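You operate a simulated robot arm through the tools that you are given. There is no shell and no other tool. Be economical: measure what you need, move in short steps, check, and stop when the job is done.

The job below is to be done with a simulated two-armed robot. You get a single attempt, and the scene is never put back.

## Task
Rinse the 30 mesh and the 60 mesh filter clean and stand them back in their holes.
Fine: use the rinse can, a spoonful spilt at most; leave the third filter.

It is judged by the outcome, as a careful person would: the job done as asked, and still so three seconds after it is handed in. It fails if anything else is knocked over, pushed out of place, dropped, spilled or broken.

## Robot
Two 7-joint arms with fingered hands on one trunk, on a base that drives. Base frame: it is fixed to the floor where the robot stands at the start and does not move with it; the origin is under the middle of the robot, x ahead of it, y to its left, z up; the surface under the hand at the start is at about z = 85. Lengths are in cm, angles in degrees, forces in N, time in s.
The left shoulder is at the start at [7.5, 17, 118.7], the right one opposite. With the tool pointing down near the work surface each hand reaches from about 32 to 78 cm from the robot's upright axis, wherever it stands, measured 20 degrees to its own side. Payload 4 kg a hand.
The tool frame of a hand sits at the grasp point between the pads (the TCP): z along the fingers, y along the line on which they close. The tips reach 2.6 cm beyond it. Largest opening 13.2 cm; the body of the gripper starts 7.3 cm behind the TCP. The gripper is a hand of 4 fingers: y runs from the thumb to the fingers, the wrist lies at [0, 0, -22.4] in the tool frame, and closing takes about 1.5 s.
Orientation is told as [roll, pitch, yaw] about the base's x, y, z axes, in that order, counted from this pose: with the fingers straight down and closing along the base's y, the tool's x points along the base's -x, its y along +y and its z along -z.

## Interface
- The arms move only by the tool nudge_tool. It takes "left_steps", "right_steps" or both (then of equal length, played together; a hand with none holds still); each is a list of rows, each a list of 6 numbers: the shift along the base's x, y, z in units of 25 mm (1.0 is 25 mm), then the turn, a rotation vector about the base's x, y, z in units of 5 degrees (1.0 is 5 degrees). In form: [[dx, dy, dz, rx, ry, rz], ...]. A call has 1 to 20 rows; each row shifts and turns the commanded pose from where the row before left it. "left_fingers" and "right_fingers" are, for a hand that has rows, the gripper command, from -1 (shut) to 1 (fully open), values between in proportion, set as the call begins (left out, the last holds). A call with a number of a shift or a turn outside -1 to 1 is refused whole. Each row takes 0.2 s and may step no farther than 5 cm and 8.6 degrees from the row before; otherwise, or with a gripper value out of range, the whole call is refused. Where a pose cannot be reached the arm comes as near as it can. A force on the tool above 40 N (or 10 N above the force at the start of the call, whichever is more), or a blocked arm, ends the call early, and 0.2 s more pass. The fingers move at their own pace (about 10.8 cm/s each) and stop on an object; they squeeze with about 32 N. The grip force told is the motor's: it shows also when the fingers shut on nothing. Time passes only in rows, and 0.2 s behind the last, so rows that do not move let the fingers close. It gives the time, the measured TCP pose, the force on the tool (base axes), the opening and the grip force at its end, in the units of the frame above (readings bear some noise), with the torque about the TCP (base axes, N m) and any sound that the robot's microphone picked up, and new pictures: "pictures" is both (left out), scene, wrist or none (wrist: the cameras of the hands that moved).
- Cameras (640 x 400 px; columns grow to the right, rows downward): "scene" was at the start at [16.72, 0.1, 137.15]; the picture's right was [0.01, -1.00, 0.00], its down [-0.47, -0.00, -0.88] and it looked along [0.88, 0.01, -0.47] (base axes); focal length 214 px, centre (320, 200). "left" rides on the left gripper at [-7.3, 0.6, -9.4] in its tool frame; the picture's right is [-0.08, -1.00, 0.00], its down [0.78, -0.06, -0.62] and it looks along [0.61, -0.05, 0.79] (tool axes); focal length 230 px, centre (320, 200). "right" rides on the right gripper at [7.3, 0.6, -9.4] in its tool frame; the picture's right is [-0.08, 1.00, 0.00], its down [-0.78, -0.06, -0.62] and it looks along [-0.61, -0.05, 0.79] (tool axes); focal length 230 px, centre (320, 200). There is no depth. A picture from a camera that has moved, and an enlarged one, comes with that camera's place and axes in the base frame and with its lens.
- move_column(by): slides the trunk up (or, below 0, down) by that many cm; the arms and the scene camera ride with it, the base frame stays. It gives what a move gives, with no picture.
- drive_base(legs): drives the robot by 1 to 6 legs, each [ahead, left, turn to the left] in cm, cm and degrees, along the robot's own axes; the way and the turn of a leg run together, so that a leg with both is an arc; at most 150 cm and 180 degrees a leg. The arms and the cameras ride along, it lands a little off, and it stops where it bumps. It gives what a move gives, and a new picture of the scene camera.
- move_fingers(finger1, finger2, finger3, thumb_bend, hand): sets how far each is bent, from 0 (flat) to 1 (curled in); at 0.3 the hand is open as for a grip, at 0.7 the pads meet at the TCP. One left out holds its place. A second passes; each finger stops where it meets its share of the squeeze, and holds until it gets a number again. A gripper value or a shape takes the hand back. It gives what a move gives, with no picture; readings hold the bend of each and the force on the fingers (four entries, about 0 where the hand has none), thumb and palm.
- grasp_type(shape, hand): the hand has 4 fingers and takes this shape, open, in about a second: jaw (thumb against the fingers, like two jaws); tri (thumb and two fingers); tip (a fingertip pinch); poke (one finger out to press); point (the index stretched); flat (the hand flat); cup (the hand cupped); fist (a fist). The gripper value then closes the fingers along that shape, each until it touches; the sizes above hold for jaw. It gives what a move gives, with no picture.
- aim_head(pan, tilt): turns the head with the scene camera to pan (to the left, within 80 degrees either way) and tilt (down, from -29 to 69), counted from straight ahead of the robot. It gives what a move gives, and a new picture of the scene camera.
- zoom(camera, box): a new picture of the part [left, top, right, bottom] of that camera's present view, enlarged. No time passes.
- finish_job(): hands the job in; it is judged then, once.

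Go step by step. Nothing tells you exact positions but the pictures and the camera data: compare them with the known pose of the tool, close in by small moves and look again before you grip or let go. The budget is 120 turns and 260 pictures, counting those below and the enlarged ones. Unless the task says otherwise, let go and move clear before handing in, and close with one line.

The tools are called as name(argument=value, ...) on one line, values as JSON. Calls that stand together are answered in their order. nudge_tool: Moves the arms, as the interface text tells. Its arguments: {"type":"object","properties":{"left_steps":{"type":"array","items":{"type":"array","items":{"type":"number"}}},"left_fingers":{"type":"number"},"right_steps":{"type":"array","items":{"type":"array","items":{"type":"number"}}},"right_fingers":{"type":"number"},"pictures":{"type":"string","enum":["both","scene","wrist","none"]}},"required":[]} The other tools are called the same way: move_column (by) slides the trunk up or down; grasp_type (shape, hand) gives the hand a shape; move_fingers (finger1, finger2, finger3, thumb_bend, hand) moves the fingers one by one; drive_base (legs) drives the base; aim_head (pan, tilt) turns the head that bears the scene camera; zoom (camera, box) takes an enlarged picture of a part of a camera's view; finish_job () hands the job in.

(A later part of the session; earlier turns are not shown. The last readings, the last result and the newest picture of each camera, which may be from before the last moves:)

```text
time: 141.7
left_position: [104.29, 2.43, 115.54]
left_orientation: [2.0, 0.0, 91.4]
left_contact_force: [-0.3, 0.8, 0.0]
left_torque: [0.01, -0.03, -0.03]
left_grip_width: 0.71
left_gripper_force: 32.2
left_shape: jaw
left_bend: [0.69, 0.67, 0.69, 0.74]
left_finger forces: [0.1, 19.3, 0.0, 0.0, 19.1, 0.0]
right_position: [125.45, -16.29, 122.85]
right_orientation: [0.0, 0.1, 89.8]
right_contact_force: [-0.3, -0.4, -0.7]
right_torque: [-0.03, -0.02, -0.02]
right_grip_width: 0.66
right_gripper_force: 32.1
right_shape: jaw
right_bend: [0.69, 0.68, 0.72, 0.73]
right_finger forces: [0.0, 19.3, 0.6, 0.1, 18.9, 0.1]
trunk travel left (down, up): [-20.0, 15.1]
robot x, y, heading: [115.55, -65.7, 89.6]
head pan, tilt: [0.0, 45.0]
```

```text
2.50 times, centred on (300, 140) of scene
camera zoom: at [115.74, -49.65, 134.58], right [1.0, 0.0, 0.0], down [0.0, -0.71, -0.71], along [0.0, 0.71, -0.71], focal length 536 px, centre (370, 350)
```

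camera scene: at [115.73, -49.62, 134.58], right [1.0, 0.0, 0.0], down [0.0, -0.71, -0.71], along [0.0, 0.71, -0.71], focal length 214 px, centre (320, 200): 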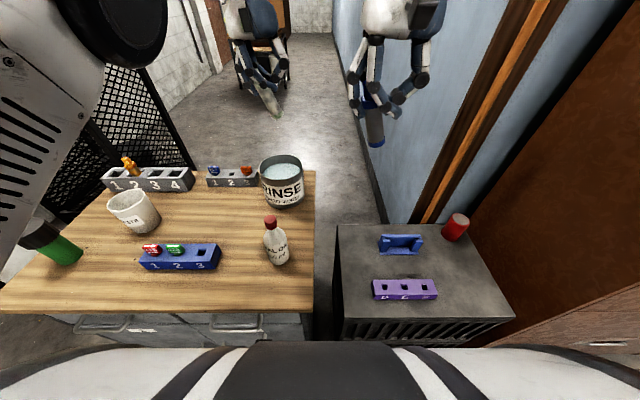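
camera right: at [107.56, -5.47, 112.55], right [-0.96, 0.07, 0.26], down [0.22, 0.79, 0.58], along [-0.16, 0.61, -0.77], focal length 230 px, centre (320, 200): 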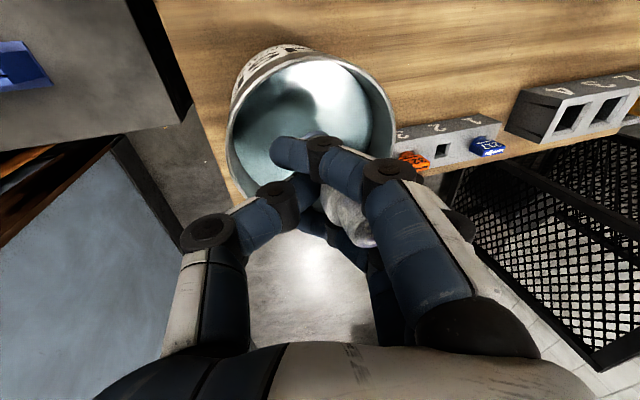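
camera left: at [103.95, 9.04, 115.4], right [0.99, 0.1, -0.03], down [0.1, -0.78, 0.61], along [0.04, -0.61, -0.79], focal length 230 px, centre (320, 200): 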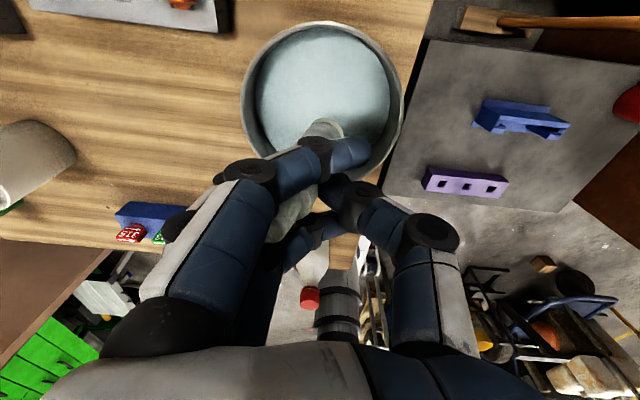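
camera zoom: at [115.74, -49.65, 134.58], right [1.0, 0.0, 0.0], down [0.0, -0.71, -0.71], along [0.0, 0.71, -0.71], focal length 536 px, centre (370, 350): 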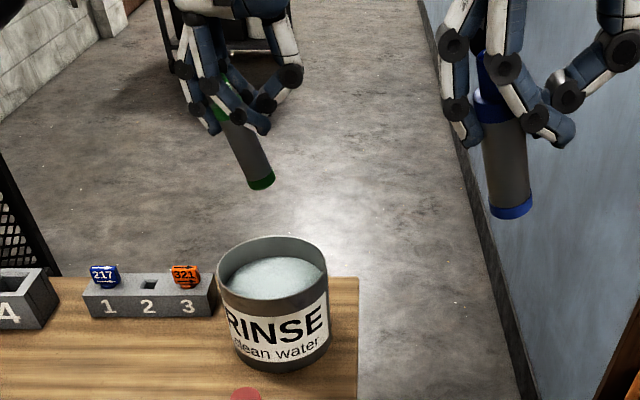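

Everything is in order at the can. I draw the left hand back and drive the way back to the front of the bench.

nudge_tool(left_steps=[[-0.524, -0.76, 0.3, 0, 0, 0], [-0.524, -0.76, 0.3, 0, 0, 0], [-0.524, -0.76, 0.3, 0, 0, 0], [-0.524, -0.76, 0.3, 0, 0, 0], [-0.524, -0.76, 0.3, 0, 0, 0], [-0.524, -0.76, 0.3, 0, 0, 0], [-0.524, -0.76, 0.3, 0, 0, 0], [-0.524, -0.76, 0.3, 0, 0, 0], [-0.524, -0.76, 0.3, 0, 0, 0], [-0.524, -0.76, 0.3, 0, 0, 0], [0, 0, 0, 0, 0, 0]], pictures="none")

drive_base(legs=[[-10, 0, 0], [0, 38, 0], [0, 0, -90]])

```text
time: 144.1
left_position: [90.69, -16.54, 123.44]
left_orientation: [-0.4, -0.4, 91.9]
left_contact_force: [0.4, -0.2, -0.3]
left_torque: [0.02, 0.04, 0.01]
left_grip_width: 0.74
left_gripper_force: 31.8
left_shape: jaw
left_bend: [0.69, 0.67, 0.69, 0.74]
left_finger forces: [0.0, 18.8, 0.0, 0.1, 18.6, 0.1]
right_position: [125.45, -16.36, 122.92]
right_orientation: [-0.1, 0.1, 89.7]
right_contact_force: [0.1, -0.3, -0.5]
right_torque: [0.0, -0.04, 0.0]
right_grip_width: 0.7
right_gripper_force: 31.9
right_shape: jaw
right_bend: [0.69, 0.68, 0.72, 0.73]
right_finger forces: [0.0, 19.3, 0.6, 0.0, 18.9, 0.1]
trunk travel left (down, up): [-20.0, 15.1]
robot x, y, heading: [115.66, -65.23, 89.9]
head pan, tilt: [0.0, 45.0]
```

```text
time: 152.6
left_position: [126.18, -50.73, 123.13]
left_orientation: [-0.3, 0.0, 1.6]
left_contact_force: [0.9, 0.4, -0.4]
left_torque: [-0.02, 0.01, -0.03]
left_grip_width: 0.72
left_gripper_force: 32.3
left_shape: jaw
left_bend: [0.69, 0.68, 0.69, 0.74]
left_finger forces: [0.0, 17.8, 0.1, 0.1, 17.6, 0.0]
right_position: [126.26, -85.61, 122.95]
right_orientation: [0.0, 0.1, -0.7]
right_contact_force: [0.9, 0.2, -0.5]
right_torque: [-0.02, 0.02, 0.02]
right_grip_width: 0.66
right_gripper_force: 31.8
right_shape: jaw
right_bend: [0.69, 0.68, 0.72, 0.73]
right_finger forces: [0.1, 19.1, 0.6, 0.0, 18.6, 0.1]
trunk travel left (down, up): [-20.0, 15.1]
robot x, y, heading: [77.29, -75.2, -0.6]
head pan, tilt: [0.0, 45.0]
camera scene: at [93.0, -75.57, 134.59], right [-0.01, -1.0, 0.0], down [-0.71, 0.01, -0.71], along [0.71, -0.01, -0.71], focal length 214 px, centre (320, 200)
```

scene: 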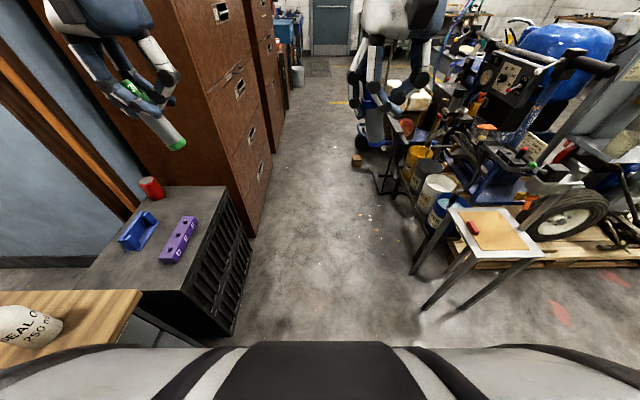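

Now back along the bench and round its near corner.

drive_base(legs=[[-50, 0, 0.6], [-22, 14, 0]])

drive_base(legs=[[-5, 47, 0]])

zoom(camera="scene", box=[160, 0, 480, 260])

```text
time: 157.1
left_position: [54.66, -35.27, 123.1]
left_orientation: [-0.7, -0.1, 1.7]
left_contact_force: [0.0, 0.7, -1.1]
left_torque: [0.0, 0.01, -0.01]
left_grip_width: 0.73
left_gripper_force: 32.3
left_shape: jaw
left_bend: [0.69, 0.68, 0.69, 0.74]
left_finger forces: [0.0, 17.8, 0.1, 0.0, 17.7, 0.0]
right_position: [54.44, -70.32, 123.02]
right_orientation: [0.0, 0.0, -0.9]
right_contact_force: [0.0, 0.1, -0.1]
right_torque: [-0.03, 0.01, 0.02]
right_grip_width: 0.69
right_gripper_force: 31.8
right_shape: jaw
right_bend: [0.69, 0.68, 0.72, 0.73]
right_finger forces: [0.0, 19.1, 0.6, 0.0, 18.6, 0.0]
trunk travel left (down, up): [-20.0, 15.1]
robot x, y, heading: [5.73, -59.9, -0.6]
head pan, tilt: [0.0, 45.0]
camera scene: at [21.33, -60.2, 134.59], right [-0.01, -1.0, 0.0], down [-0.71, 0.01, -0.71], along [0.71, -0.01, -0.71], focal length 214 px, centre (320, 200)
```

scene: 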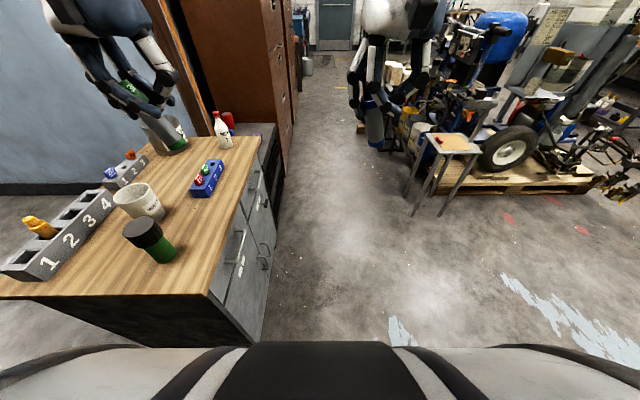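

```text
time: 161.7
left_position: [50.2, 12.06, 123.06]
left_orientation: [-0.7, 0.0, 1.9]
left_contact_force: [-0.6, 0.8, -0.2]
left_torque: [-0.04, 0.02, -0.04]
left_grip_width: 0.72
left_gripper_force: 32.1
left_shape: jaw
left_bend: [0.69, 0.68, 0.69, 0.74]
left_finger forces: [0.0, 17.8, 0.1, 0.1, 17.6, 0.0]
right_position: [50.18, -23.05, 122.98]
right_orientation: [0.0, 0.1, -0.7]
right_contact_force: [0.5, 0.6, -0.1]
right_torque: [0.0, 0.02, -0.03]
right_grip_width: 0.7
right_gripper_force: 31.9
right_shape: jaw
right_bend: [0.69, 0.68, 0.72, 0.73]
right_finger forces: [0.1, 19.1, 0.7, 0.0, 18.6, 0.0]
trunk travel left (down, up): [-20.0, 15.1]
robot x, y, heading: [1.3, -12.95, -0.6]
head pan, tilt: [0.0, 45.0]
camera scene: at [16.93, -13.03, 134.59], right [-0.01, -1.0, 0.0], down [-0.71, 0.01, -0.71], along [0.71, -0.01, -0.71], focal length 214 px, centre (320, 200)
```

scene: 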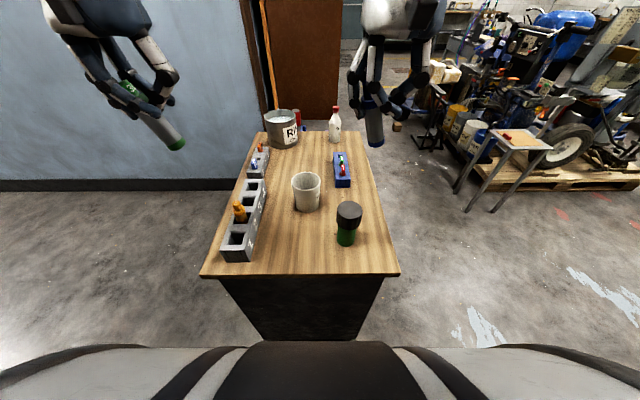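

```text
1.54 times, centred on (320, 130) of scene
camera zoom: at [16.93, -13.03, 134.59], right [-0.01, -1.0, 0.0], down [-0.71, 0.01, -0.71], along [0.71, -0.01, -0.71], focal length 330 px, centre (320, 308)
```

zoom: 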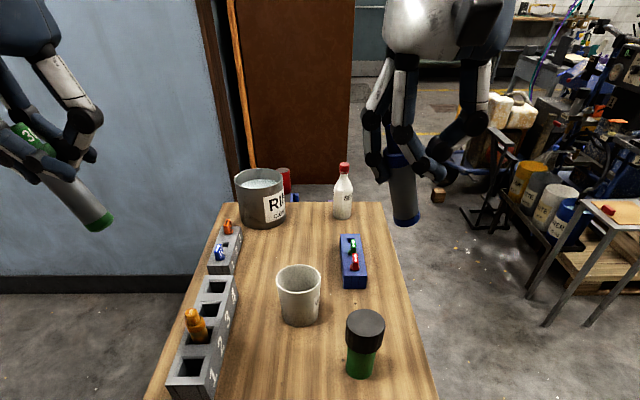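

Back at the front with both clean filters. I turn the left hand about x by ~21° to bring the 30 mesh upright and move above hole 1.

nudge_tool(left_steps=[[-0.11, -0.2, -0.2, 0.52, 0, -0.05], [-0.11, -0.2, -0.2, 0.52, 0, -0.05], [-0.11, -0.2, -0.2, 0.52, 0, -0.05], [-0.11, -0.2, -0.2, 0.52, 0, -0.05], [-0.11, -0.2, -0.2, 0.52, 0, -0.05], [-0.11, -0.2, -0.2, 0.52, 0, -0.05], [-0.11, -0.2, -0.2, 0.52, 0, -0.05], [-0.11, -0.2, -0.2, 0.52, 0, 0], [0, 0, 0, 0, 0, 0], [0, 0, 0, 0, 0, 0]], pictures="wrist")

zoom(camera="scene", box=[140, 80, 300, 260])

zoom(camera="left", box=[180, 0, 460, 230])

```text
time: 163.9
left_position: [50.98, 9.94, 118.41]
left_orientation: [15.6, 0.3, 1.6]
left_contact_force: [-0.7, -0.8, -0.2]
left_torque: [0.03, -0.01, -0.01]
left_grip_width: 0.71
left_gripper_force: 32.0
left_shape: jaw
left_bend: [0.69, 0.68, 0.69, 0.74]
left_finger forces: [0.1, 17.7, 0.1, 0.0, 17.5, 0.1]
left hand out of reach, approached as far as the arm can: row 3, 4, 5, 6, 7
right_position: [50.15, -23.01, 122.82]
right_orientation: [0.1, 0.2, -0.7]
right_contact_force: [-0.1, -0.1, -1.0]
right_torque: [-0.02, 0.0, -0.02]
right_grip_width: 0.67
right_gripper_force: 32.4
right_shape: jaw
right_bend: [0.69, 0.68, 0.72, 0.73]
right_finger forces: [0.1, 19.1, 0.6, 0.0, 18.6, 0.1]
trunk travel left (down, up): [-20.0, 15.1]
robot x, y, heading: [1.36, -13.1, -0.3]
head pan, tilt: [0.0, 45.0]
camera left: at [58.27, 8.24, 127.5], right [0.1, -0.96, -0.27], down [-0.78, -0.25, 0.58], along [-0.62, 0.15, -0.77], focal length 230 px, centre (320, 200)
```

left: 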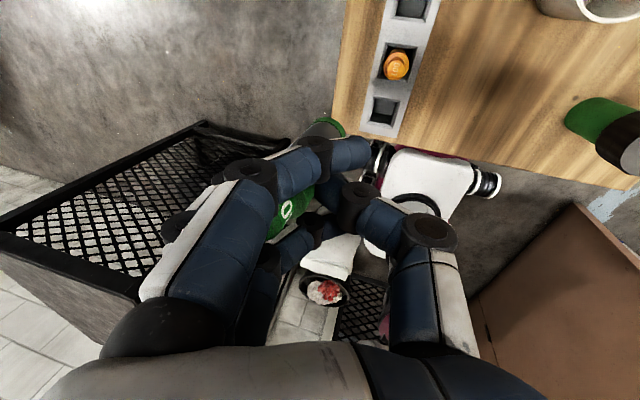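

```text
2.22 times, centred on (220, 170) of scene
camera zoom: at [16.93, -13.05, 134.58], right [-0.01, -1.0, 0.0], down [-0.71, 0.01, -0.71], along [0.71, -0.01, -0.71], focal length 477 px, centre (542, 267)
```

zoom: 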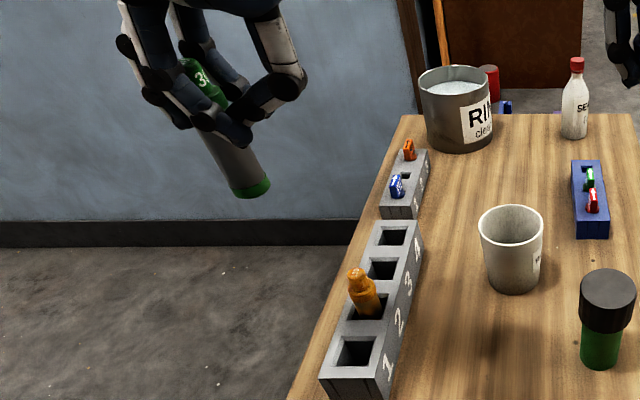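

```text
1.74 times, centred on (320, 115) of left
camera zoom: at [58.27, 8.24, 127.5], right [0.1, -0.96, -0.27], down [-0.78, -0.25, 0.58], along [-0.62, 0.15, -0.77], focal length 400 px, centre (320, 348)
```

zoom: 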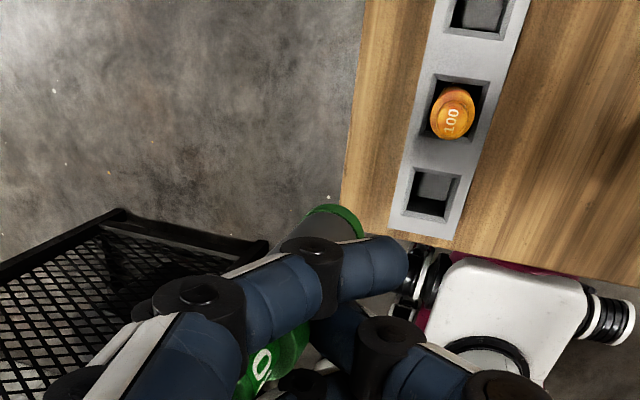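

The wrist hits a limit there; shifting the base another 12 cm right gives the left arm more room.

drive_base(legs=[[0, -12, 0.5]])

nudge_tool(left_steps=[[-0.15, 0.5, -0.1, 0, 0, -0.05], [-0.15, 0.5, -0.1, 0, 0, -0.05], [-0.15, 0.5, -0.1, 0, 0, -0.05], [-0.15, 0.5, -0.1, 0.3, 0, -0.05], [-0.15, 0.5, -0.1, 0.3, 0, -0.05], [-0.15, 0.5, -0.1, 0.3, 0, 0], [-0.15, 0.5, -0.1, 0.3, 0, 0], [-0.15, 0.5, -0.1, 0.3, 0, 0], [0, 0, 0, 0, 0, 0], [0, 0, 0, 0, 0, 0]], pictures="wrist")

zoom(camera="scene", box=[100, 80, 280, 270])

```text
time: 165.6
left_position: [50.6, -1.52, 118.72]
left_orientation: [15.6, -0.2, 1.9]
left_contact_force: [0.7, 0.3, -0.7]
left_torque: [-0.01, 0.04, 0.02]
left_grip_width: 0.74
left_gripper_force: 32.5
left_shape: jaw
left_bend: [0.69, 0.68, 0.69, 0.74]
left_finger forces: [0.0, 17.6, 0.1, 0.1, 17.6, 0.0]
right_position: [50.16, -34.36, 122.92]
right_orientation: [0.0, 0.0, -0.2]
right_contact_force: [0.0, -0.9, 0.0]
right_torque: [0.05, -0.01, -0.01]
right_grip_width: 0.69
right_gripper_force: 32.0
right_shape: jaw
right_bend: [0.69, 0.68, 0.72, 0.73]
right_finger forces: [0.0, 19.1, 0.7, 0.0, 18.8, 0.1]
trunk travel left (down, up): [-20.0, 15.1]
robot x, y, heading: [0.88, -24.86, -0.0]
head pan, tilt: [0.0, 45.0]
camera scene: at [16.86, -24.68, 134.59], right [0.0, -1.0, 0.0], down [-0.71, 0.0, -0.71], along [0.71, 0.0, -0.71], focal length 214 px, centre (320, 200)
```

scene: 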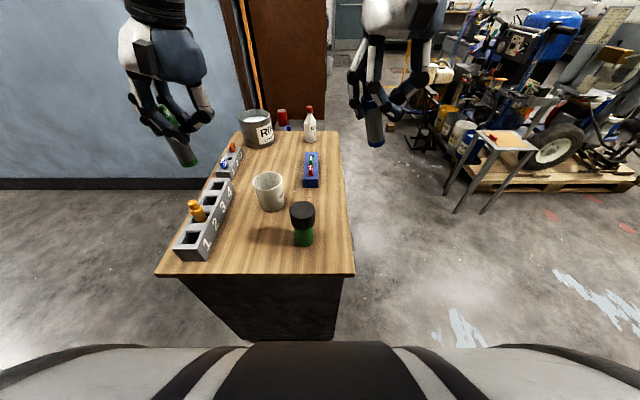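

```text
time: 167.8
left_position: [47.45, 9.36, 116.5]
left_orientation: [18.9, -0.5, 1.9]
left_contact_force: [-0.5, 0.2, -0.5]
left_torque: [-0.03, -0.01, -0.04]
left_grip_width: 0.72
left_gripper_force: 32.1
left_shape: jaw
left_bend: [0.69, 0.68, 0.69, 0.74]
left_finger forces: [0.1, 17.6, 0.1, 0.0, 17.6, 0.1]
right_position: [50.18, -34.29, 122.92]
right_orientation: [0.1, 0.1, -0.1]
right_contact_force: [-0.6, -0.2, -0.2]
right_torque: [0.0, -0.02, 0.0]
right_grip_width: 0.67
right_gripper_force: 32.2
right_shape: jaw
right_bend: [0.69, 0.68, 0.72, 0.73]
right_finger forces: [0.1, 19.1, 0.6, 0.1, 18.6, 0.0]
trunk travel left (down, up): [-20.0, 15.1]
robot x, y, heading: [0.8, -24.69, -0.2]
head pan, tilt: [0.0, 45.0]
camera left: at [54.62, 7.05, 125.58], right [0.11, -0.94, -0.32], down [-0.78, -0.28, 0.56], along [-0.61, 0.19, -0.77], focal length 230 px, centre (320, 200)
```

left: 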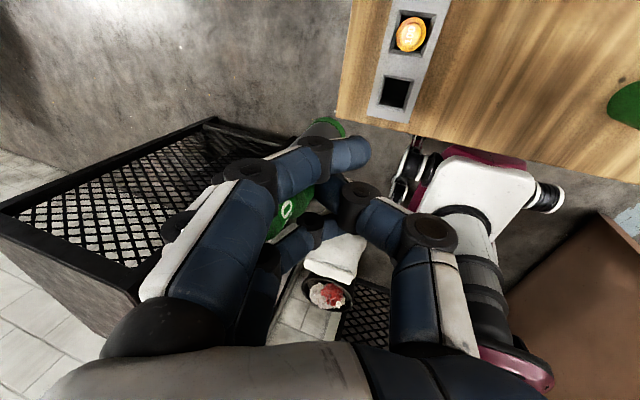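

```text
2.11 times, centred on (190, 175) of scene
camera zoom: at [16.86, -24.63, 134.59], right [0.0, -1.0, 0.0], down [-0.71, 0.0, -0.71], along [0.71, 0.0, -0.71], focal length 452 px, centre (594, 253)
```

zoom: 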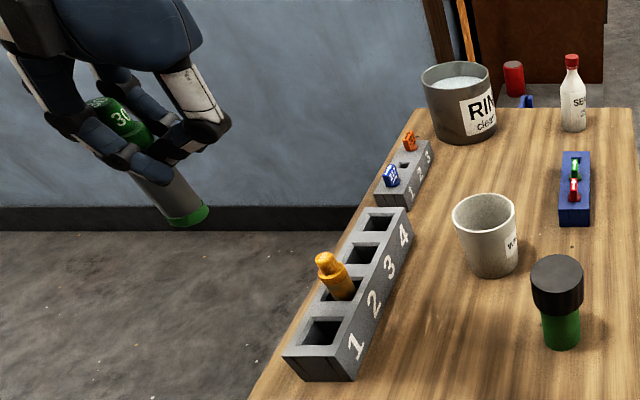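

The 30 mesh leans only ~8° the other way now, so hand roll ≈ +11° is right. Hole 1 centre is at about [48.1, 7.5]; I correct, and descend to just above the rack.

nudge_tool(left_steps=[[0.02, -0.2, -0.2, -0.4, 0, -0.1], [0.02, -0.2, -0.2, -0.4, 0, -0.1], [0.02, -0.2, -0.2, -0.4, 0, -0.1], [0.02, -0.2, -0.2, -0.4, 0, -0.1], [0.02, -0.2, -0.4, 0, 0, 0], [0, 0, -0.5, 0, 0, 0], [0, 0, -0.5, 0, 0, 0], [0, 0, -0.5, 0, 0, 0], [0, 0, -0.5, 0, 0, 0], [0, 0, -0.4, 0, 0, 0], [0, 0, 0, 0, 0, 0], [0, 0, 0, 0, 0, 0]], pictures="wrist")

zoom(camera="scene", box=[120, 120, 280, 270])

zoom(camera="left", box=[240, 0, 440, 160])

```text
time: 170.4
left_position: [47.75, 6.42, 107.69]
left_orientation: [12.8, -0.7, -0.6]
left_contact_force: [0.1, 0.4, -0.9]
left_torque: [0.01, 0.04, -0.01]
left_grip_width: 0.71
left_gripper_force: 32.2
left_shape: jaw
left_bend: [0.69, 0.68, 0.69, 0.74]
left_finger forces: [0.1, 17.6, 0.1, 0.1, 17.5, 0.1]
right_position: [50.03, -34.17, 122.87]
right_orientation: [0.0, 0.1, -0.1]
right_contact_force: [-0.2, -1.0, -0.2]
right_torque: [0.02, 0.03, -0.01]
right_grip_width: 0.7
right_gripper_force: 32.0
right_shape: jaw
right_bend: [0.69, 0.68, 0.72, 0.73]
right_finger forces: [0.0, 19.1, 0.8, 0.1, 18.6, 0.1]
trunk travel left (down, up): [-20.0, 15.1]
robot x, y, heading: [1.36, -24.73, -0.4]
head pan, tilt: [0.0, 45.0]
camera left: at [54.87, 4.81, 116.97], right [0.07, -0.97, -0.22], down [-0.79, -0.19, 0.58], along [-0.6, 0.13, -0.79], focal length 230 px, centre (320, 200)
```

left: 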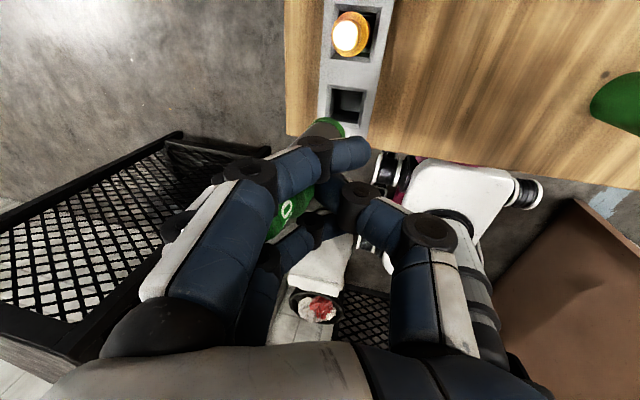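

```text
2.67 times, centred on (200, 195) of scene
camera zoom: at [16.87, -24.63, 134.58], right [0.0, -1.0, 0.0], down [-0.71, 0.0, -0.71], along [0.71, 0.0, -0.71], focal length 572 px, centre (640, 213)
```

zoom: 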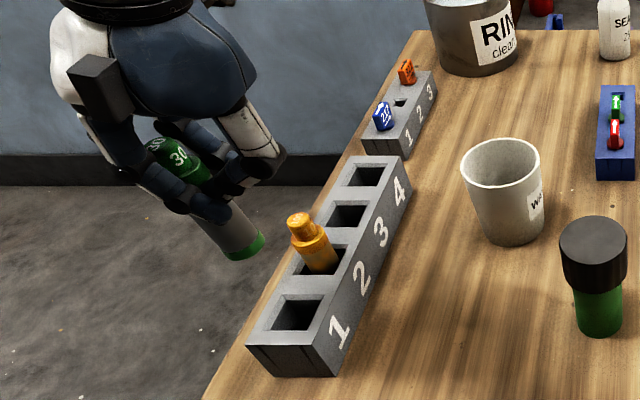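

```text
2.50 times, centred on (340, 80) of left
camera zoom: at [54.87, 4.81, 116.97], right [0.07, -0.97, -0.22], down [-0.79, -0.19, 0.58], along [-0.6, 0.13, -0.79], focal length 575 px, centre (270, 500)
```

zoom: 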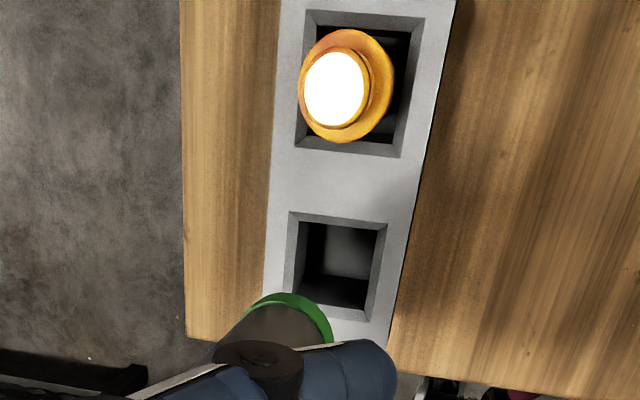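

The 30 mesh is upright to within a few degrees; bottom ≈ [48.3, 7.9, 98.8] against the hole at ≈ [48.0, 7.3, 90.2]. I shift −0.3/−0.5 and go closer.

nudge_tool(left_steps=[[-0.06, -0.1, -0.4, 0, 0, 0], [-0.06, -0.1, -0.4, 0, 0, 0], [0, 0, -0.4, 0, 0, 0], [0, 0, -0.4, 0, 0, 0], [0, 0, -0.4, 0, 0, 0], [0, 0, -0.3, 0, 0, 0], [0, 0, 0, 0, 0, 0], [0, 0, 0, 0, 0, 0]], pictures="none")

zoom(camera="scene", box=[150, 160, 250, 270])

zoom(camera="left", box=[240, 40, 440, 200])

```text
time: 172.2
left_position: [47.65, 5.73, 102.0]
left_orientation: [12.6, -0.6, -0.1]
left_contact_force: [-0.2, 0.4, -0.6]
left_torque: [-0.03, 0.02, 0.02]
left_grip_width: 0.69
left_gripper_force: 31.9
left_shape: jaw
left_bend: [0.69, 0.68, 0.69, 0.74]
left_finger forces: [0.0, 17.6, 0.0, 0.0, 17.5, 0.1]
right_position: [50.18, -34.23, 122.94]
right_orientation: [0.0, 0.1, -0.1]
right_contact_force: [-0.2, 0.2, -0.9]
right_torque: [-0.01, 0.01, -0.02]
right_grip_width: 0.67
right_gripper_force: 32.0
right_shape: jaw
right_bend: [0.69, 0.68, 0.72, 0.73]
right_finger forces: [0.0, 19.2, 0.6, 0.0, 18.7, 0.0]
trunk travel left (down, up): [-20.0, 15.1]
robot x, y, heading: [1.34, -24.54, -0.3]
head pan, tilt: [0.0, 45.0]
```

```text
3.64 times, centred on (200, 215) of scene
camera zoom: at [16.86, -24.63, 134.58], right [0.0, -1.0, 0.0], down [-0.71, 0.0, -0.71], along [0.71, 0.0, -0.71], focal length 780 px, centre (756, 146)
```

zoom: 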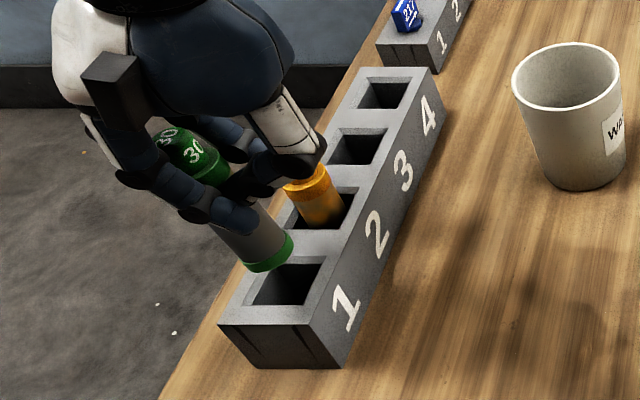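

```text
2.50 times, centred on (340, 120) of left
camera zoom: at [54.59, 4.3, 111.19], right [0.08, -0.97, -0.22], down [-0.79, -0.19, 0.58], along [-0.61, 0.13, -0.79], focal length 575 px, centre (270, 400)
```

zoom: 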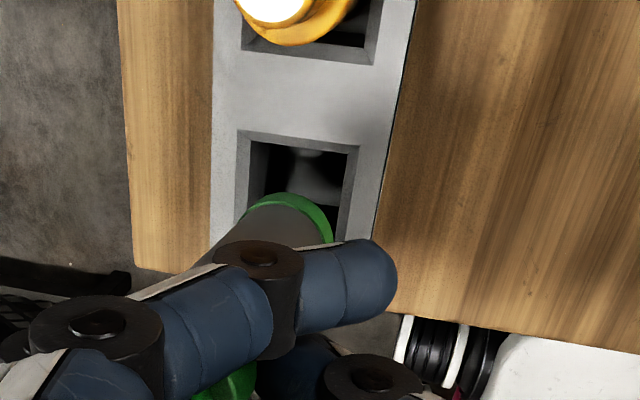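

Bottom at ≈ [47.8, 7.15] vs hole [47.9, 7.4]: nearly right. A small correction, then in gently, watching the force.

nudge_tool(left_steps=[[0.04, 0.1, -0.2, 0, 0, 0], [0, 0, -0.2, 0, 0, 0], [0, 0, -0.2, 0, 0, 0], [0, 0, -0.2, 0, 0, 0], [0, 0, -0.2, 0, 0, 0], [0, 0, -0.2, 0, 0, 0], [0, 0, -0.2, 0, 0, 0], [0, 0, 0, 0, 0, 0]], pictures="none")

zoom(camera="scene", box=[150, 160, 250, 270])

zoom(camera="left", box=[240, 40, 440, 200])

```text
time: 174.0
left_position: [47.7, 5.86, 98.57]
left_orientation: [13.1, -0.8, -0.1]
left_contact_force: [-0.1, 0.1, -0.8]
left_torque: [0.01, 0.0, 0.02]
left_grip_width: 0.72
left_gripper_force: 32.5
left_shape: jaw
left_bend: [0.69, 0.68, 0.69, 0.74]
left_finger forces: [0.0, 17.5, 0.0, 0.0, 17.5, 0.1]
right_position: [50.24, -34.37, 122.85]
right_orientation: [0.0, 0.0, -0.2]
right_contact_force: [0.3, 0.1, -0.3]
right_torque: [-0.04, -0.01, -0.01]
right_grip_width: 0.71
right_gripper_force: 32.1
right_shape: jaw
right_bend: [0.69, 0.68, 0.72, 0.73]
right_finger forces: [0.1, 19.1, 0.5, 0.1, 18.6, 0.1]
trunk travel left (down, up): [-20.0, 15.1]
robot x, y, heading: [1.11, -24.82, -0.2]
head pan, tilt: [0.0, 45.0]
```

```text
3.64 times, centred on (200, 215) of scene
camera zoom: at [16.86, -24.63, 134.59], right [0.0, -1.0, 0.0], down [-0.71, 0.0, -0.71], along [0.71, 0.0, -0.71], focal length 780 px, centre (756, 146)
```

zoom: 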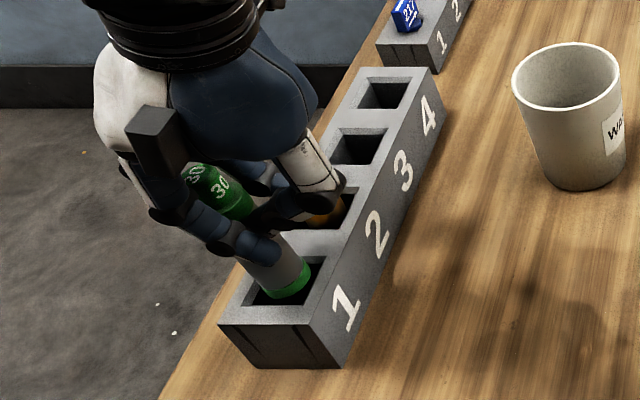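

```text
2.50 times, centred on (340, 120) of left
camera zoom: at [54.73, 4.38, 107.98], right [0.08, -0.97, -0.23], down [-0.79, -0.2, 0.58], along [-0.6, 0.13, -0.79], focal length 575 px, centre (270, 400)
```

zoom: 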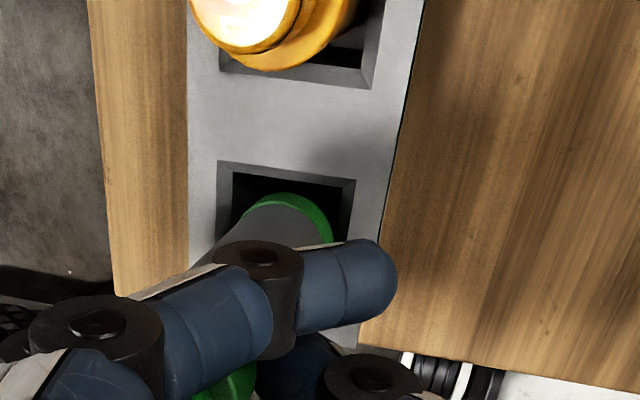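

It is entering the hole cleanly. I continue down.

nudge_tool(left_steps=[[0, 0, -0.2, 0, 0, 0], [0, 0, -0.2, 0, 0, 0], [0, 0, -0.2, 0, 0, 0], [0, 0, -0.2, 0, 0, 0], [0, 0, -0.1, 0, 0, 0], [0, 0, 0, 0, 0, 0]], pictures="none")

zoom(camera="scene", box=[150, 160, 250, 270])

```text
time: 175.4
left_position: [47.72, 5.93, 96.5]
left_orientation: [13.5, -0.8, -0.2]
left_contact_force: [0.3, 0.0, -0.6]
left_torque: [0.01, -0.01, 0.01]
left_grip_width: 0.71
left_gripper_force: 31.5
left_shape: jaw
left_bend: [0.69, 0.68, 0.69, 0.74]
left_finger forces: [0.0, 18.5, 0.1, 0.1, 18.1, 0.0]
right_position: [50.15, -34.25, 122.85]
right_orientation: [0.0, 0.1, -0.1]
right_contact_force: [-0.1, -0.1, -0.2]
right_torque: [0.01, 0.02, 0.02]
right_grip_width: 0.7
right_gripper_force: 32.2
right_shape: jaw
right_bend: [0.69, 0.68, 0.72, 0.73]
right_finger forces: [0.1, 19.2, 0.5, 0.1, 18.6, 0.0]
trunk travel left (down, up): [-20.0, 15.1]
robot x, y, heading: [1.39, -24.56, -0.3]
head pan, tilt: [0.0, 45.0]
```

```text
3.64 times, centred on (200, 215) of scene
camera zoom: at [16.86, -24.63, 134.58], right [0.0, -1.0, 0.0], down [-0.71, 0.0, -0.71], along [0.71, 0.0, -0.71], focal length 780 px, centre (756, 146)
```

zoom: 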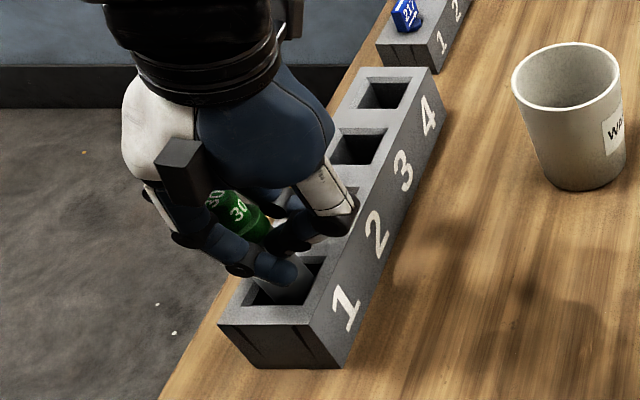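

Still no resistance; further down in small steps until it touches the floor of the hole.

nudge_tool(left_steps=[[0, 0, -0.12, 0, 0, 0], [0, 0, -0.12, 0, 0, 0], [0, 0, -0.12, 0, 0, 0], [0, 0, -0.12, 0, 0, 0], [0, 0, 0, 0, 0, 0]], pictures="none")

nudge_tool(left_steps=[[0, 0, -0.1, 0, 0, 0], [0, 0, -0.1, 0, 0, 0], [0, 0, 0, 0, 0, 0]], pictures="wrist")

zoom(camera="scene", box=[150, 160, 250, 270])

```text
time: 176.6
left_position: [47.63, 6.09, 95.36]
left_orientation: [13.6, -0.7, -0.2]
left_contact_force: [-0.5, 0.9, -0.8]
left_torque: [0.0, 0.04, 0.02]
left_grip_width: 0.69
left_gripper_force: 32.1
left_shape: jaw
left_bend: [0.69, 0.68, 0.69, 0.74]
left_finger forces: [0.1, 18.4, 0.0, 0.0, 18.5, 0.1]
right_position: [50.16, -34.36, 122.94]
right_orientation: [0.0, 0.1, -0.1]
right_contact_force: [0.4, -0.6, -0.8]
right_torque: [0.01, 0.0, 0.02]
right_grip_width: 0.7
right_gripper_force: 32.1
right_shape: jaw
right_bend: [0.69, 0.68, 0.72, 0.73]
right_finger forces: [0.1, 19.1, 0.7, 0.0, 18.7, 0.0]
trunk travel left (down, up): [-20.0, 15.1]
robot x, y, heading: [1.08, -24.5, -0.1]
head pan, tilt: [0.0, 45.0]
```

```text
time: 177.4
left_position: [47.74, 6.14, 94.72]
left_orientation: [13.6, -0.7, -0.3]
left_contact_force: [0.0, 0.0, -0.7]
left_torque: [-0.01, 0.0, 0.0]
left_grip_width: 0.7
left_gripper_force: 31.5
left_shape: jaw
left_bend: [0.69, 0.68, 0.69, 0.74]
left_finger forces: [0.0, 18.5, 0.0, 0.0, 18.5, 0.0]
right_position: [50.25, -34.3, 122.92]
right_orientation: [0.0, 0.1, -0.1]
right_contact_force: [0.5, -0.2, -0.5]
right_torque: [-0.03, -0.03, -0.03]
right_grip_width: 0.67
right_gripper_force: 31.9
right_shape: jaw
right_bend: [0.69, 0.68, 0.72, 0.73]
right_finger forces: [0.1, 19.1, 0.6, 0.0, 18.6, 0.0]
trunk travel left (down, up): [-20.0, 15.1]
robot x, y, heading: [1.29, -25.16, 0.0]
head pan, tilt: [0.0, 45.0]
camera left: at [54.75, 4.34, 104.05], right [0.08, -0.97, -0.23], down [-0.79, -0.2, 0.57], along [-0.6, 0.14, -0.78], focal length 230 px, centre (320, 200)
```

left: 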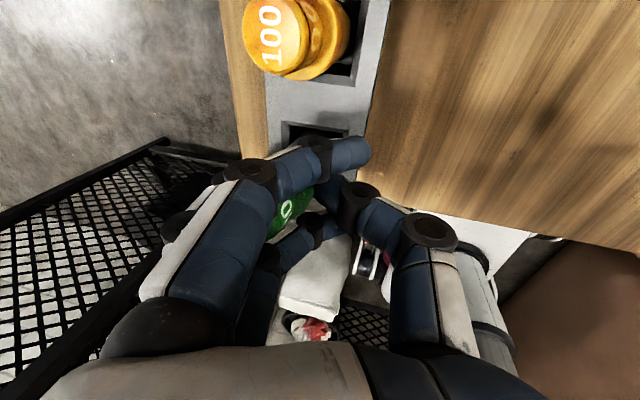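

```text
3.64 times, centred on (200, 215) of scene
camera zoom: at [16.86, -24.63, 134.59], right [0.0, -1.0, 0.0], down [-0.71, 0.0, -0.71], along [0.71, 0.0, -0.71], focal length 780 px, centre (756, 146)
```

zoom: 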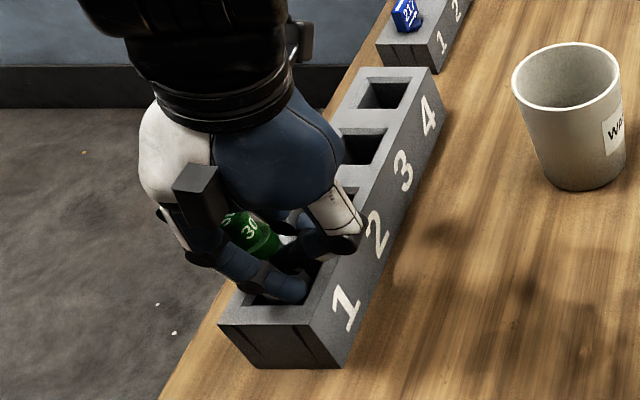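

Close to its seat. A few more millimetres.

nudge_tool(left_steps=[[0, 0, -0.08, 0, 0, 0], [0, 0, -0.08, 0, 0, 0], [0, 0, 0, 0, 0, 0]], pictures="none")

nudge_tool(left_steps=[[0, 0, -0.08, 0, 0, 0], [0, 0, -0.08, 0, 0, 0], [0, 0, 0, 0, 0, 0]], pictures="none")

```text
time: 178.2
left_position: [47.64, 5.93, 94.32]
left_orientation: [13.7, -0.7, -0.3]
left_contact_force: [-0.5, -0.2, -0.7]
left_torque: [-0.02, 0.0, 0.0]
left_grip_width: 0.69
left_gripper_force: 32.0
left_shape: jaw
left_bend: [0.69, 0.68, 0.69, 0.74]
left_finger forces: [0.1, 18.5, 0.1, 0.0, 18.5, 0.0]
right_position: [50.12, -34.34, 122.96]
right_orientation: [0.0, 0.0, -0.2]
right_contact_force: [0.2, 1.5, -0.8]
right_torque: [-0.02, -0.04, 0.01]
right_grip_width: 0.66
right_gripper_force: 31.6
right_shape: jaw
right_bend: [0.69, 0.68, 0.72, 0.73]
right_finger forces: [0.0, 19.1, 0.5, 0.1, 18.6, 0.0]
trunk travel left (down, up): [-20.0, 15.1]
robot x, y, heading: [1.1, -24.38, 0.1]
head pan, tilt: [0.0, 45.0]
```

```text
time: 179.0
left_position: [47.62, 5.96, 93.88]
left_orientation: [13.7, -0.6, -0.2]
left_contact_force: [0.8, -1.8, -0.4]
left_torque: [-0.01, 0.01, 0.02]
left_grip_width: 0.71
left_gripper_force: 31.7
left_shape: jaw
left_bend: [0.69, 0.68, 0.69, 0.74]
left_finger forces: [0.1, 18.3, 0.1, 0.0, 19.6, 0.0]
right_position: [50.18, -34.32, 122.89]
right_orientation: [-0.1, 0.2, -0.2]
right_contact_force: [0.4, -0.1, -1.4]
right_torque: [-0.03, 0.0, -0.01]
right_grip_width: 0.69
right_gripper_force: 31.9
right_shape: jaw
right_bend: [0.69, 0.68, 0.72, 0.73]
right_finger forces: [0.0, 19.0, 0.6, 0.0, 18.5, 0.1]
trunk travel left (down, up): [-20.0, 15.1]
robot x, y, heading: [0.92, -24.35, 0.1]
head pan, tilt: [0.0, 45.0]
```

It is all but seated and just touches the hole's wall. I open the left hand.

nudge_tool(left_steps=[[0, 0, 0, 0, 0, 0], [0, 0, 0, 0, 0, 0], [0, 0, 0, 0, 0, 0], [0, 0, 0, 0, 0, 0], [0, 0, 0, 0, 0, 0], [0, 0, 0, 0, 0, 0]], left_fingers=0.3, pictures="wrist")

zoom(camera="scene", box=[150, 160, 250, 270])

```text
time: 180.4
left_position: [47.52, 6.12, 93.66]
left_orientation: [13.7, -0.1, -0.2]
left_contact_force: [0.0, -0.1, 1.1]
left_torque: [0.01, -0.02, -0.02]
left_grip_width: 8.57
left_gripper_force: 0.0
left_shape: jaw
left_bend: [0.7, 0.7, 0.7, 0.67]
left_finger forces: [0.0, 0.0, 0.1, 0.1, 0.1, 0.0]
right_position: [50.08, -34.13, 122.94]
right_orientation: [0.0, 0.1, -0.1]
right_contact_force: [0.6, 0.6, -0.4]
right_torque: [0.0, -0.01, -0.02]
right_grip_width: 0.69
right_gripper_force: 32.0
right_shape: jaw
right_bend: [0.69, 0.68, 0.72, 0.73]
right_finger forces: [0.0, 19.1, 0.7, 0.0, 18.6, 0.0]
trunk travel left (down, up): [-20.0, 15.1]
robot x, y, heading: [0.64, -24.76, -0.0]
head pan, tilt: [0.0, 45.0]
camera left: at [54.64, 4.41, 102.81], right [0.08, -0.97, -0.24], down [-0.79, -0.2, 0.58], along [-0.61, 0.14, -0.78], focal length 230 px, centre (320, 200)
```

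left: 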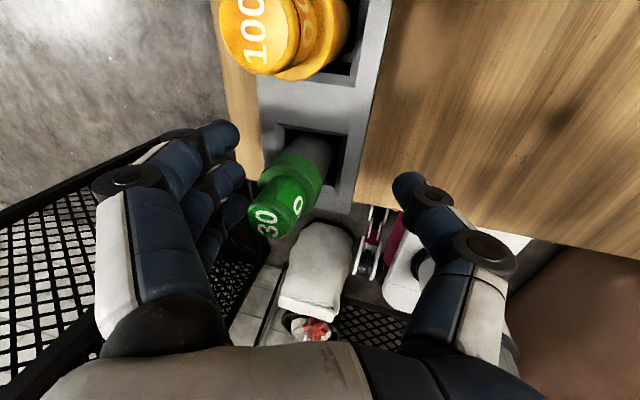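

```text
3.64 times, centred on (200, 215) of scene
camera zoom: at [16.86, -24.64, 134.59], right [0.0, -1.0, 0.0], down [-0.71, 0.0, -0.71], along [0.71, 0.0, -0.71], focal length 780 px, centre (756, 146)
```

zoom: 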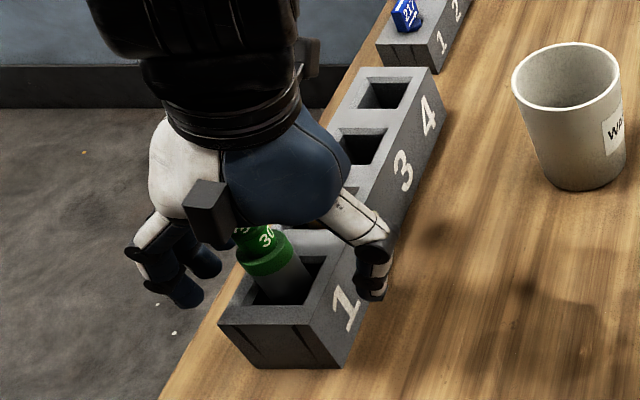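

The 30 mesh stands in hole 1. I retract the hand along its own axis.

nudge_tool(left_steps=[[0, -0.05, 0.2, 0, 0, 0], [0, -0.07, 0.3, 0, 0, 0], [0, -0.1, 0.4, 0, 0, 0], [0, -0.1, 0.4, 0, 0, 0], [0, -0.1, 0.4, 0, 0, 0], [0, -0.1, 0.4, 0, 0, 0], [0, 0, 0.5, -0.3, 0, 0], [0, 0, 0.5, -0.3, 0, 0], [0, 0, 0.5, -0.3, 0, 0], [0, 0, 0.5, -0.3, 0, 0], [0, 0, 0.5, -0.3, 0, 0], [0, 0, 0.5, -0.3, 0, 0], [0, 0, 0.5, -0.3, 0, 0], [0, 0, 0, 0, 0, 0]], pictures="wrist")

zoom(camera="scene", box=[150, 140, 290, 270])

zoom(camera="left", box=[220, 0, 460, 160])

```text
time: 183.4
left_position: [47.74, 4.48, 107.79]
left_orientation: [4.5, -0.7, -1.4]
left_contact_force: [-0.5, -0.6, -1.0]
left_torque: [0.01, -0.04, 0.01]
left_grip_width: 8.56
left_gripper_force: 0.0
left_shape: jaw
left_bend: [0.7, 0.7, 0.7, 0.67]
left_finger forces: [0.1, 0.0, 0.1, 0.0, 0.0, 0.0]
right_position: [50.29, -34.32, 122.7]
right_orientation: [0.0, 0.2, -0.1]
right_contact_force: [-0.5, 0.3, -0.5]
right_torque: [0.0, 0.0, 0.0]
right_grip_width: 0.67
right_gripper_force: 32.1
right_shape: jaw
right_bend: [0.69, 0.68, 0.72, 0.73]
right_finger forces: [0.0, 19.2, 0.6, 0.1, 18.6, 0.0]
trunk travel left (down, up): [-20.0, 15.1]
robot x, y, heading: [1.23, -24.61, -0.4]
head pan, tilt: [0.0, 45.0]
camera left: at [54.85, 4.25, 117.24], right [0.06, -1.0, -0.08], down [-0.79, -0.09, 0.6], along [-0.61, 0.03, -0.79], focal length 230 px, centre (320, 200)
```

left: 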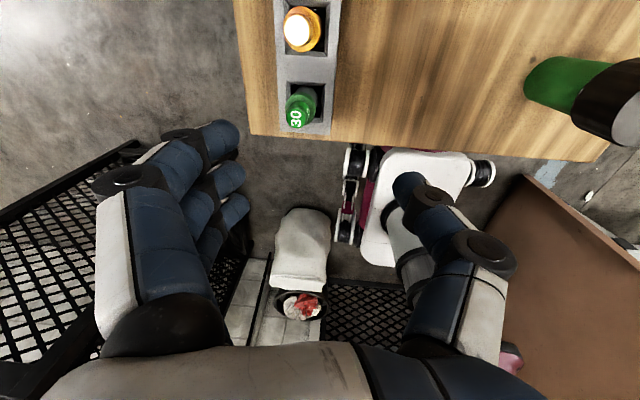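

```text
3.08 times, centred on (220, 205) of scene
camera zoom: at [16.88, -24.64, 134.58], right [0.0, -1.0, 0.0], down [-0.71, 0.0, -0.71], along [0.71, 0.0, -0.71], focal length 660 px, centre (628, 185)
```

zoom: 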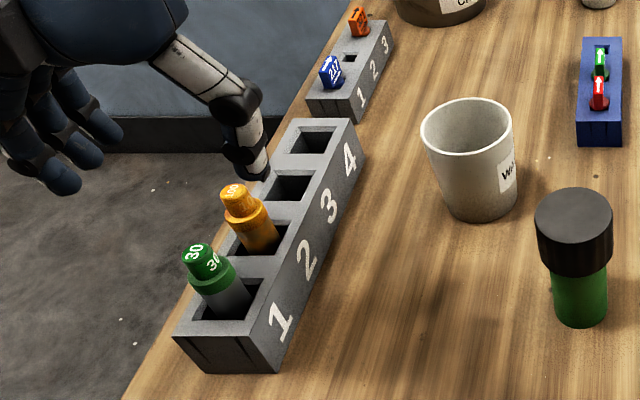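

```text
2.50 times, centred on (340, 80) of left
camera zoom: at [54.85, 4.25, 117.24], right [0.06, -1.0, -0.08], down [-0.79, -0.09, 0.6], along [-0.61, 0.03, -0.79], focal length 575 px, centre (270, 500)
```

zoom: 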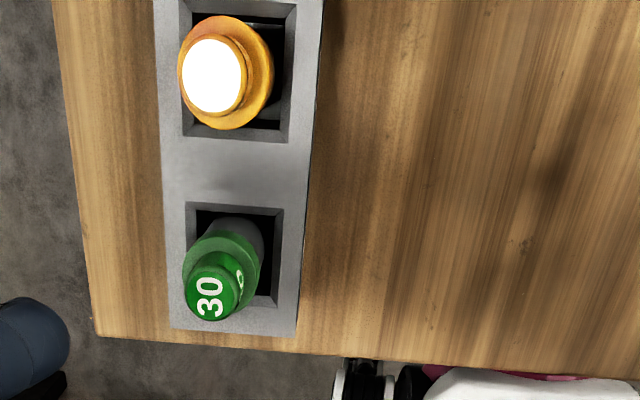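

The 30 mesh is seated properly in hole 1. Now I raise the left hand and drive left so the right hand can put back the 60 mesh.

nudge_tool(left_steps=[[0.1, -0.3, 0.5, 0, 0, 0], [0.1, -0.3, 0.5, 0, 0, 0], [0.1, -0.3, 0.5, 0, 0, 0], [0.1, -0.3, 0.5, 0, 0, 0], [0, -0.3, 0.5, 0, 0, 0], [0, 0, 0, 0, 0, 0]], pictures="none")

drive_base(legs=[[-1, 42, 0]])

```text
time: 184.8
left_position: [48.72, 0.96, 113.99]
left_orientation: [3.6, -0.4, -0.9]
left_contact_force: [0.4, -0.2, 0.4]
left_torque: [0.01, -0.02, 0.0]
left_grip_width: 8.55
left_gripper_force: 0.1
left_shape: jaw
left_bend: [0.7, 0.7, 0.7, 0.67]
left_finger forces: [0.0, 0.1, 0.0, 0.0, 0.0, 0.0]
right_position: [50.15, -34.39, 122.93]
right_orientation: [0.0, 0.1, -0.2]
right_contact_force: [-0.2, 1.3, -1.2]
right_torque: [0.01, 0.01, 0.01]
right_grip_width: 0.69
right_gripper_force: 31.8
right_shape: jaw
right_bend: [0.69, 0.68, 0.72, 0.73]
right_finger forces: [0.1, 19.0, 0.5, 0.1, 18.6, 0.1]
trunk travel left (down, up): [-20.0, 15.1]
robot x, y, heading: [1.11, -24.68, -0.2]
head pan, tilt: [0.0, 45.0]
```

```text
time: 189.2
left_position: [48.87, 42.99, 114.05]
left_orientation: [3.6, -0.6, -2.1]
left_contact_force: [0.2, -0.6, 0.4]
left_torque: [-0.02, -0.02, 0.0]
left_grip_width: 8.58
left_gripper_force: 0.1
left_shape: jaw
left_bend: [0.7, 0.7, 0.7, 0.67]
left_finger forces: [0.0, 0.1, 0.0, 0.0, 0.0, 0.0]
right_position: [49.46, 7.84, 122.91]
right_orientation: [0.1, 0.1, -1.2]
right_contact_force: [-0.1, -0.4, 0.0]
right_torque: [-0.02, -0.02, 0.0]
right_grip_width: 0.68
right_gripper_force: 32.1
right_shape: jaw
right_bend: [0.69, 0.68, 0.72, 0.73]
right_finger forces: [0.0, 19.1, 0.5, 0.0, 18.6, 0.0]
trunk travel left (down, up): [-20.0, 15.1]
robot x, y, heading: [0.59, 18.48, -1.1]
head pan, tilt: [0.0, 45.0]
camera scene: at [16.31, 18.13, 134.59], right [-0.02, -1.0, 0.0], down [-0.71, 0.01, -0.71], along [0.71, -0.02, -0.71], focal length 214 px, centre (320, 200)
```

scene: 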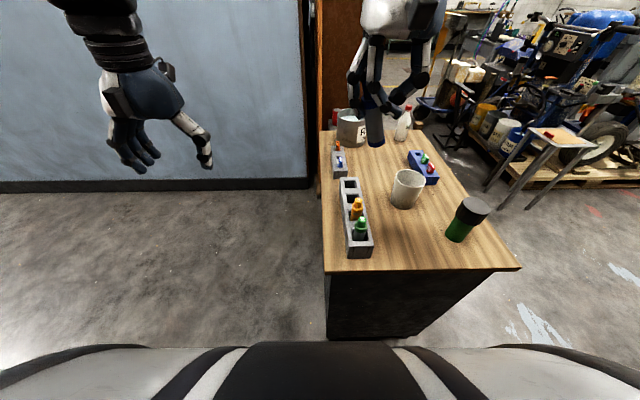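

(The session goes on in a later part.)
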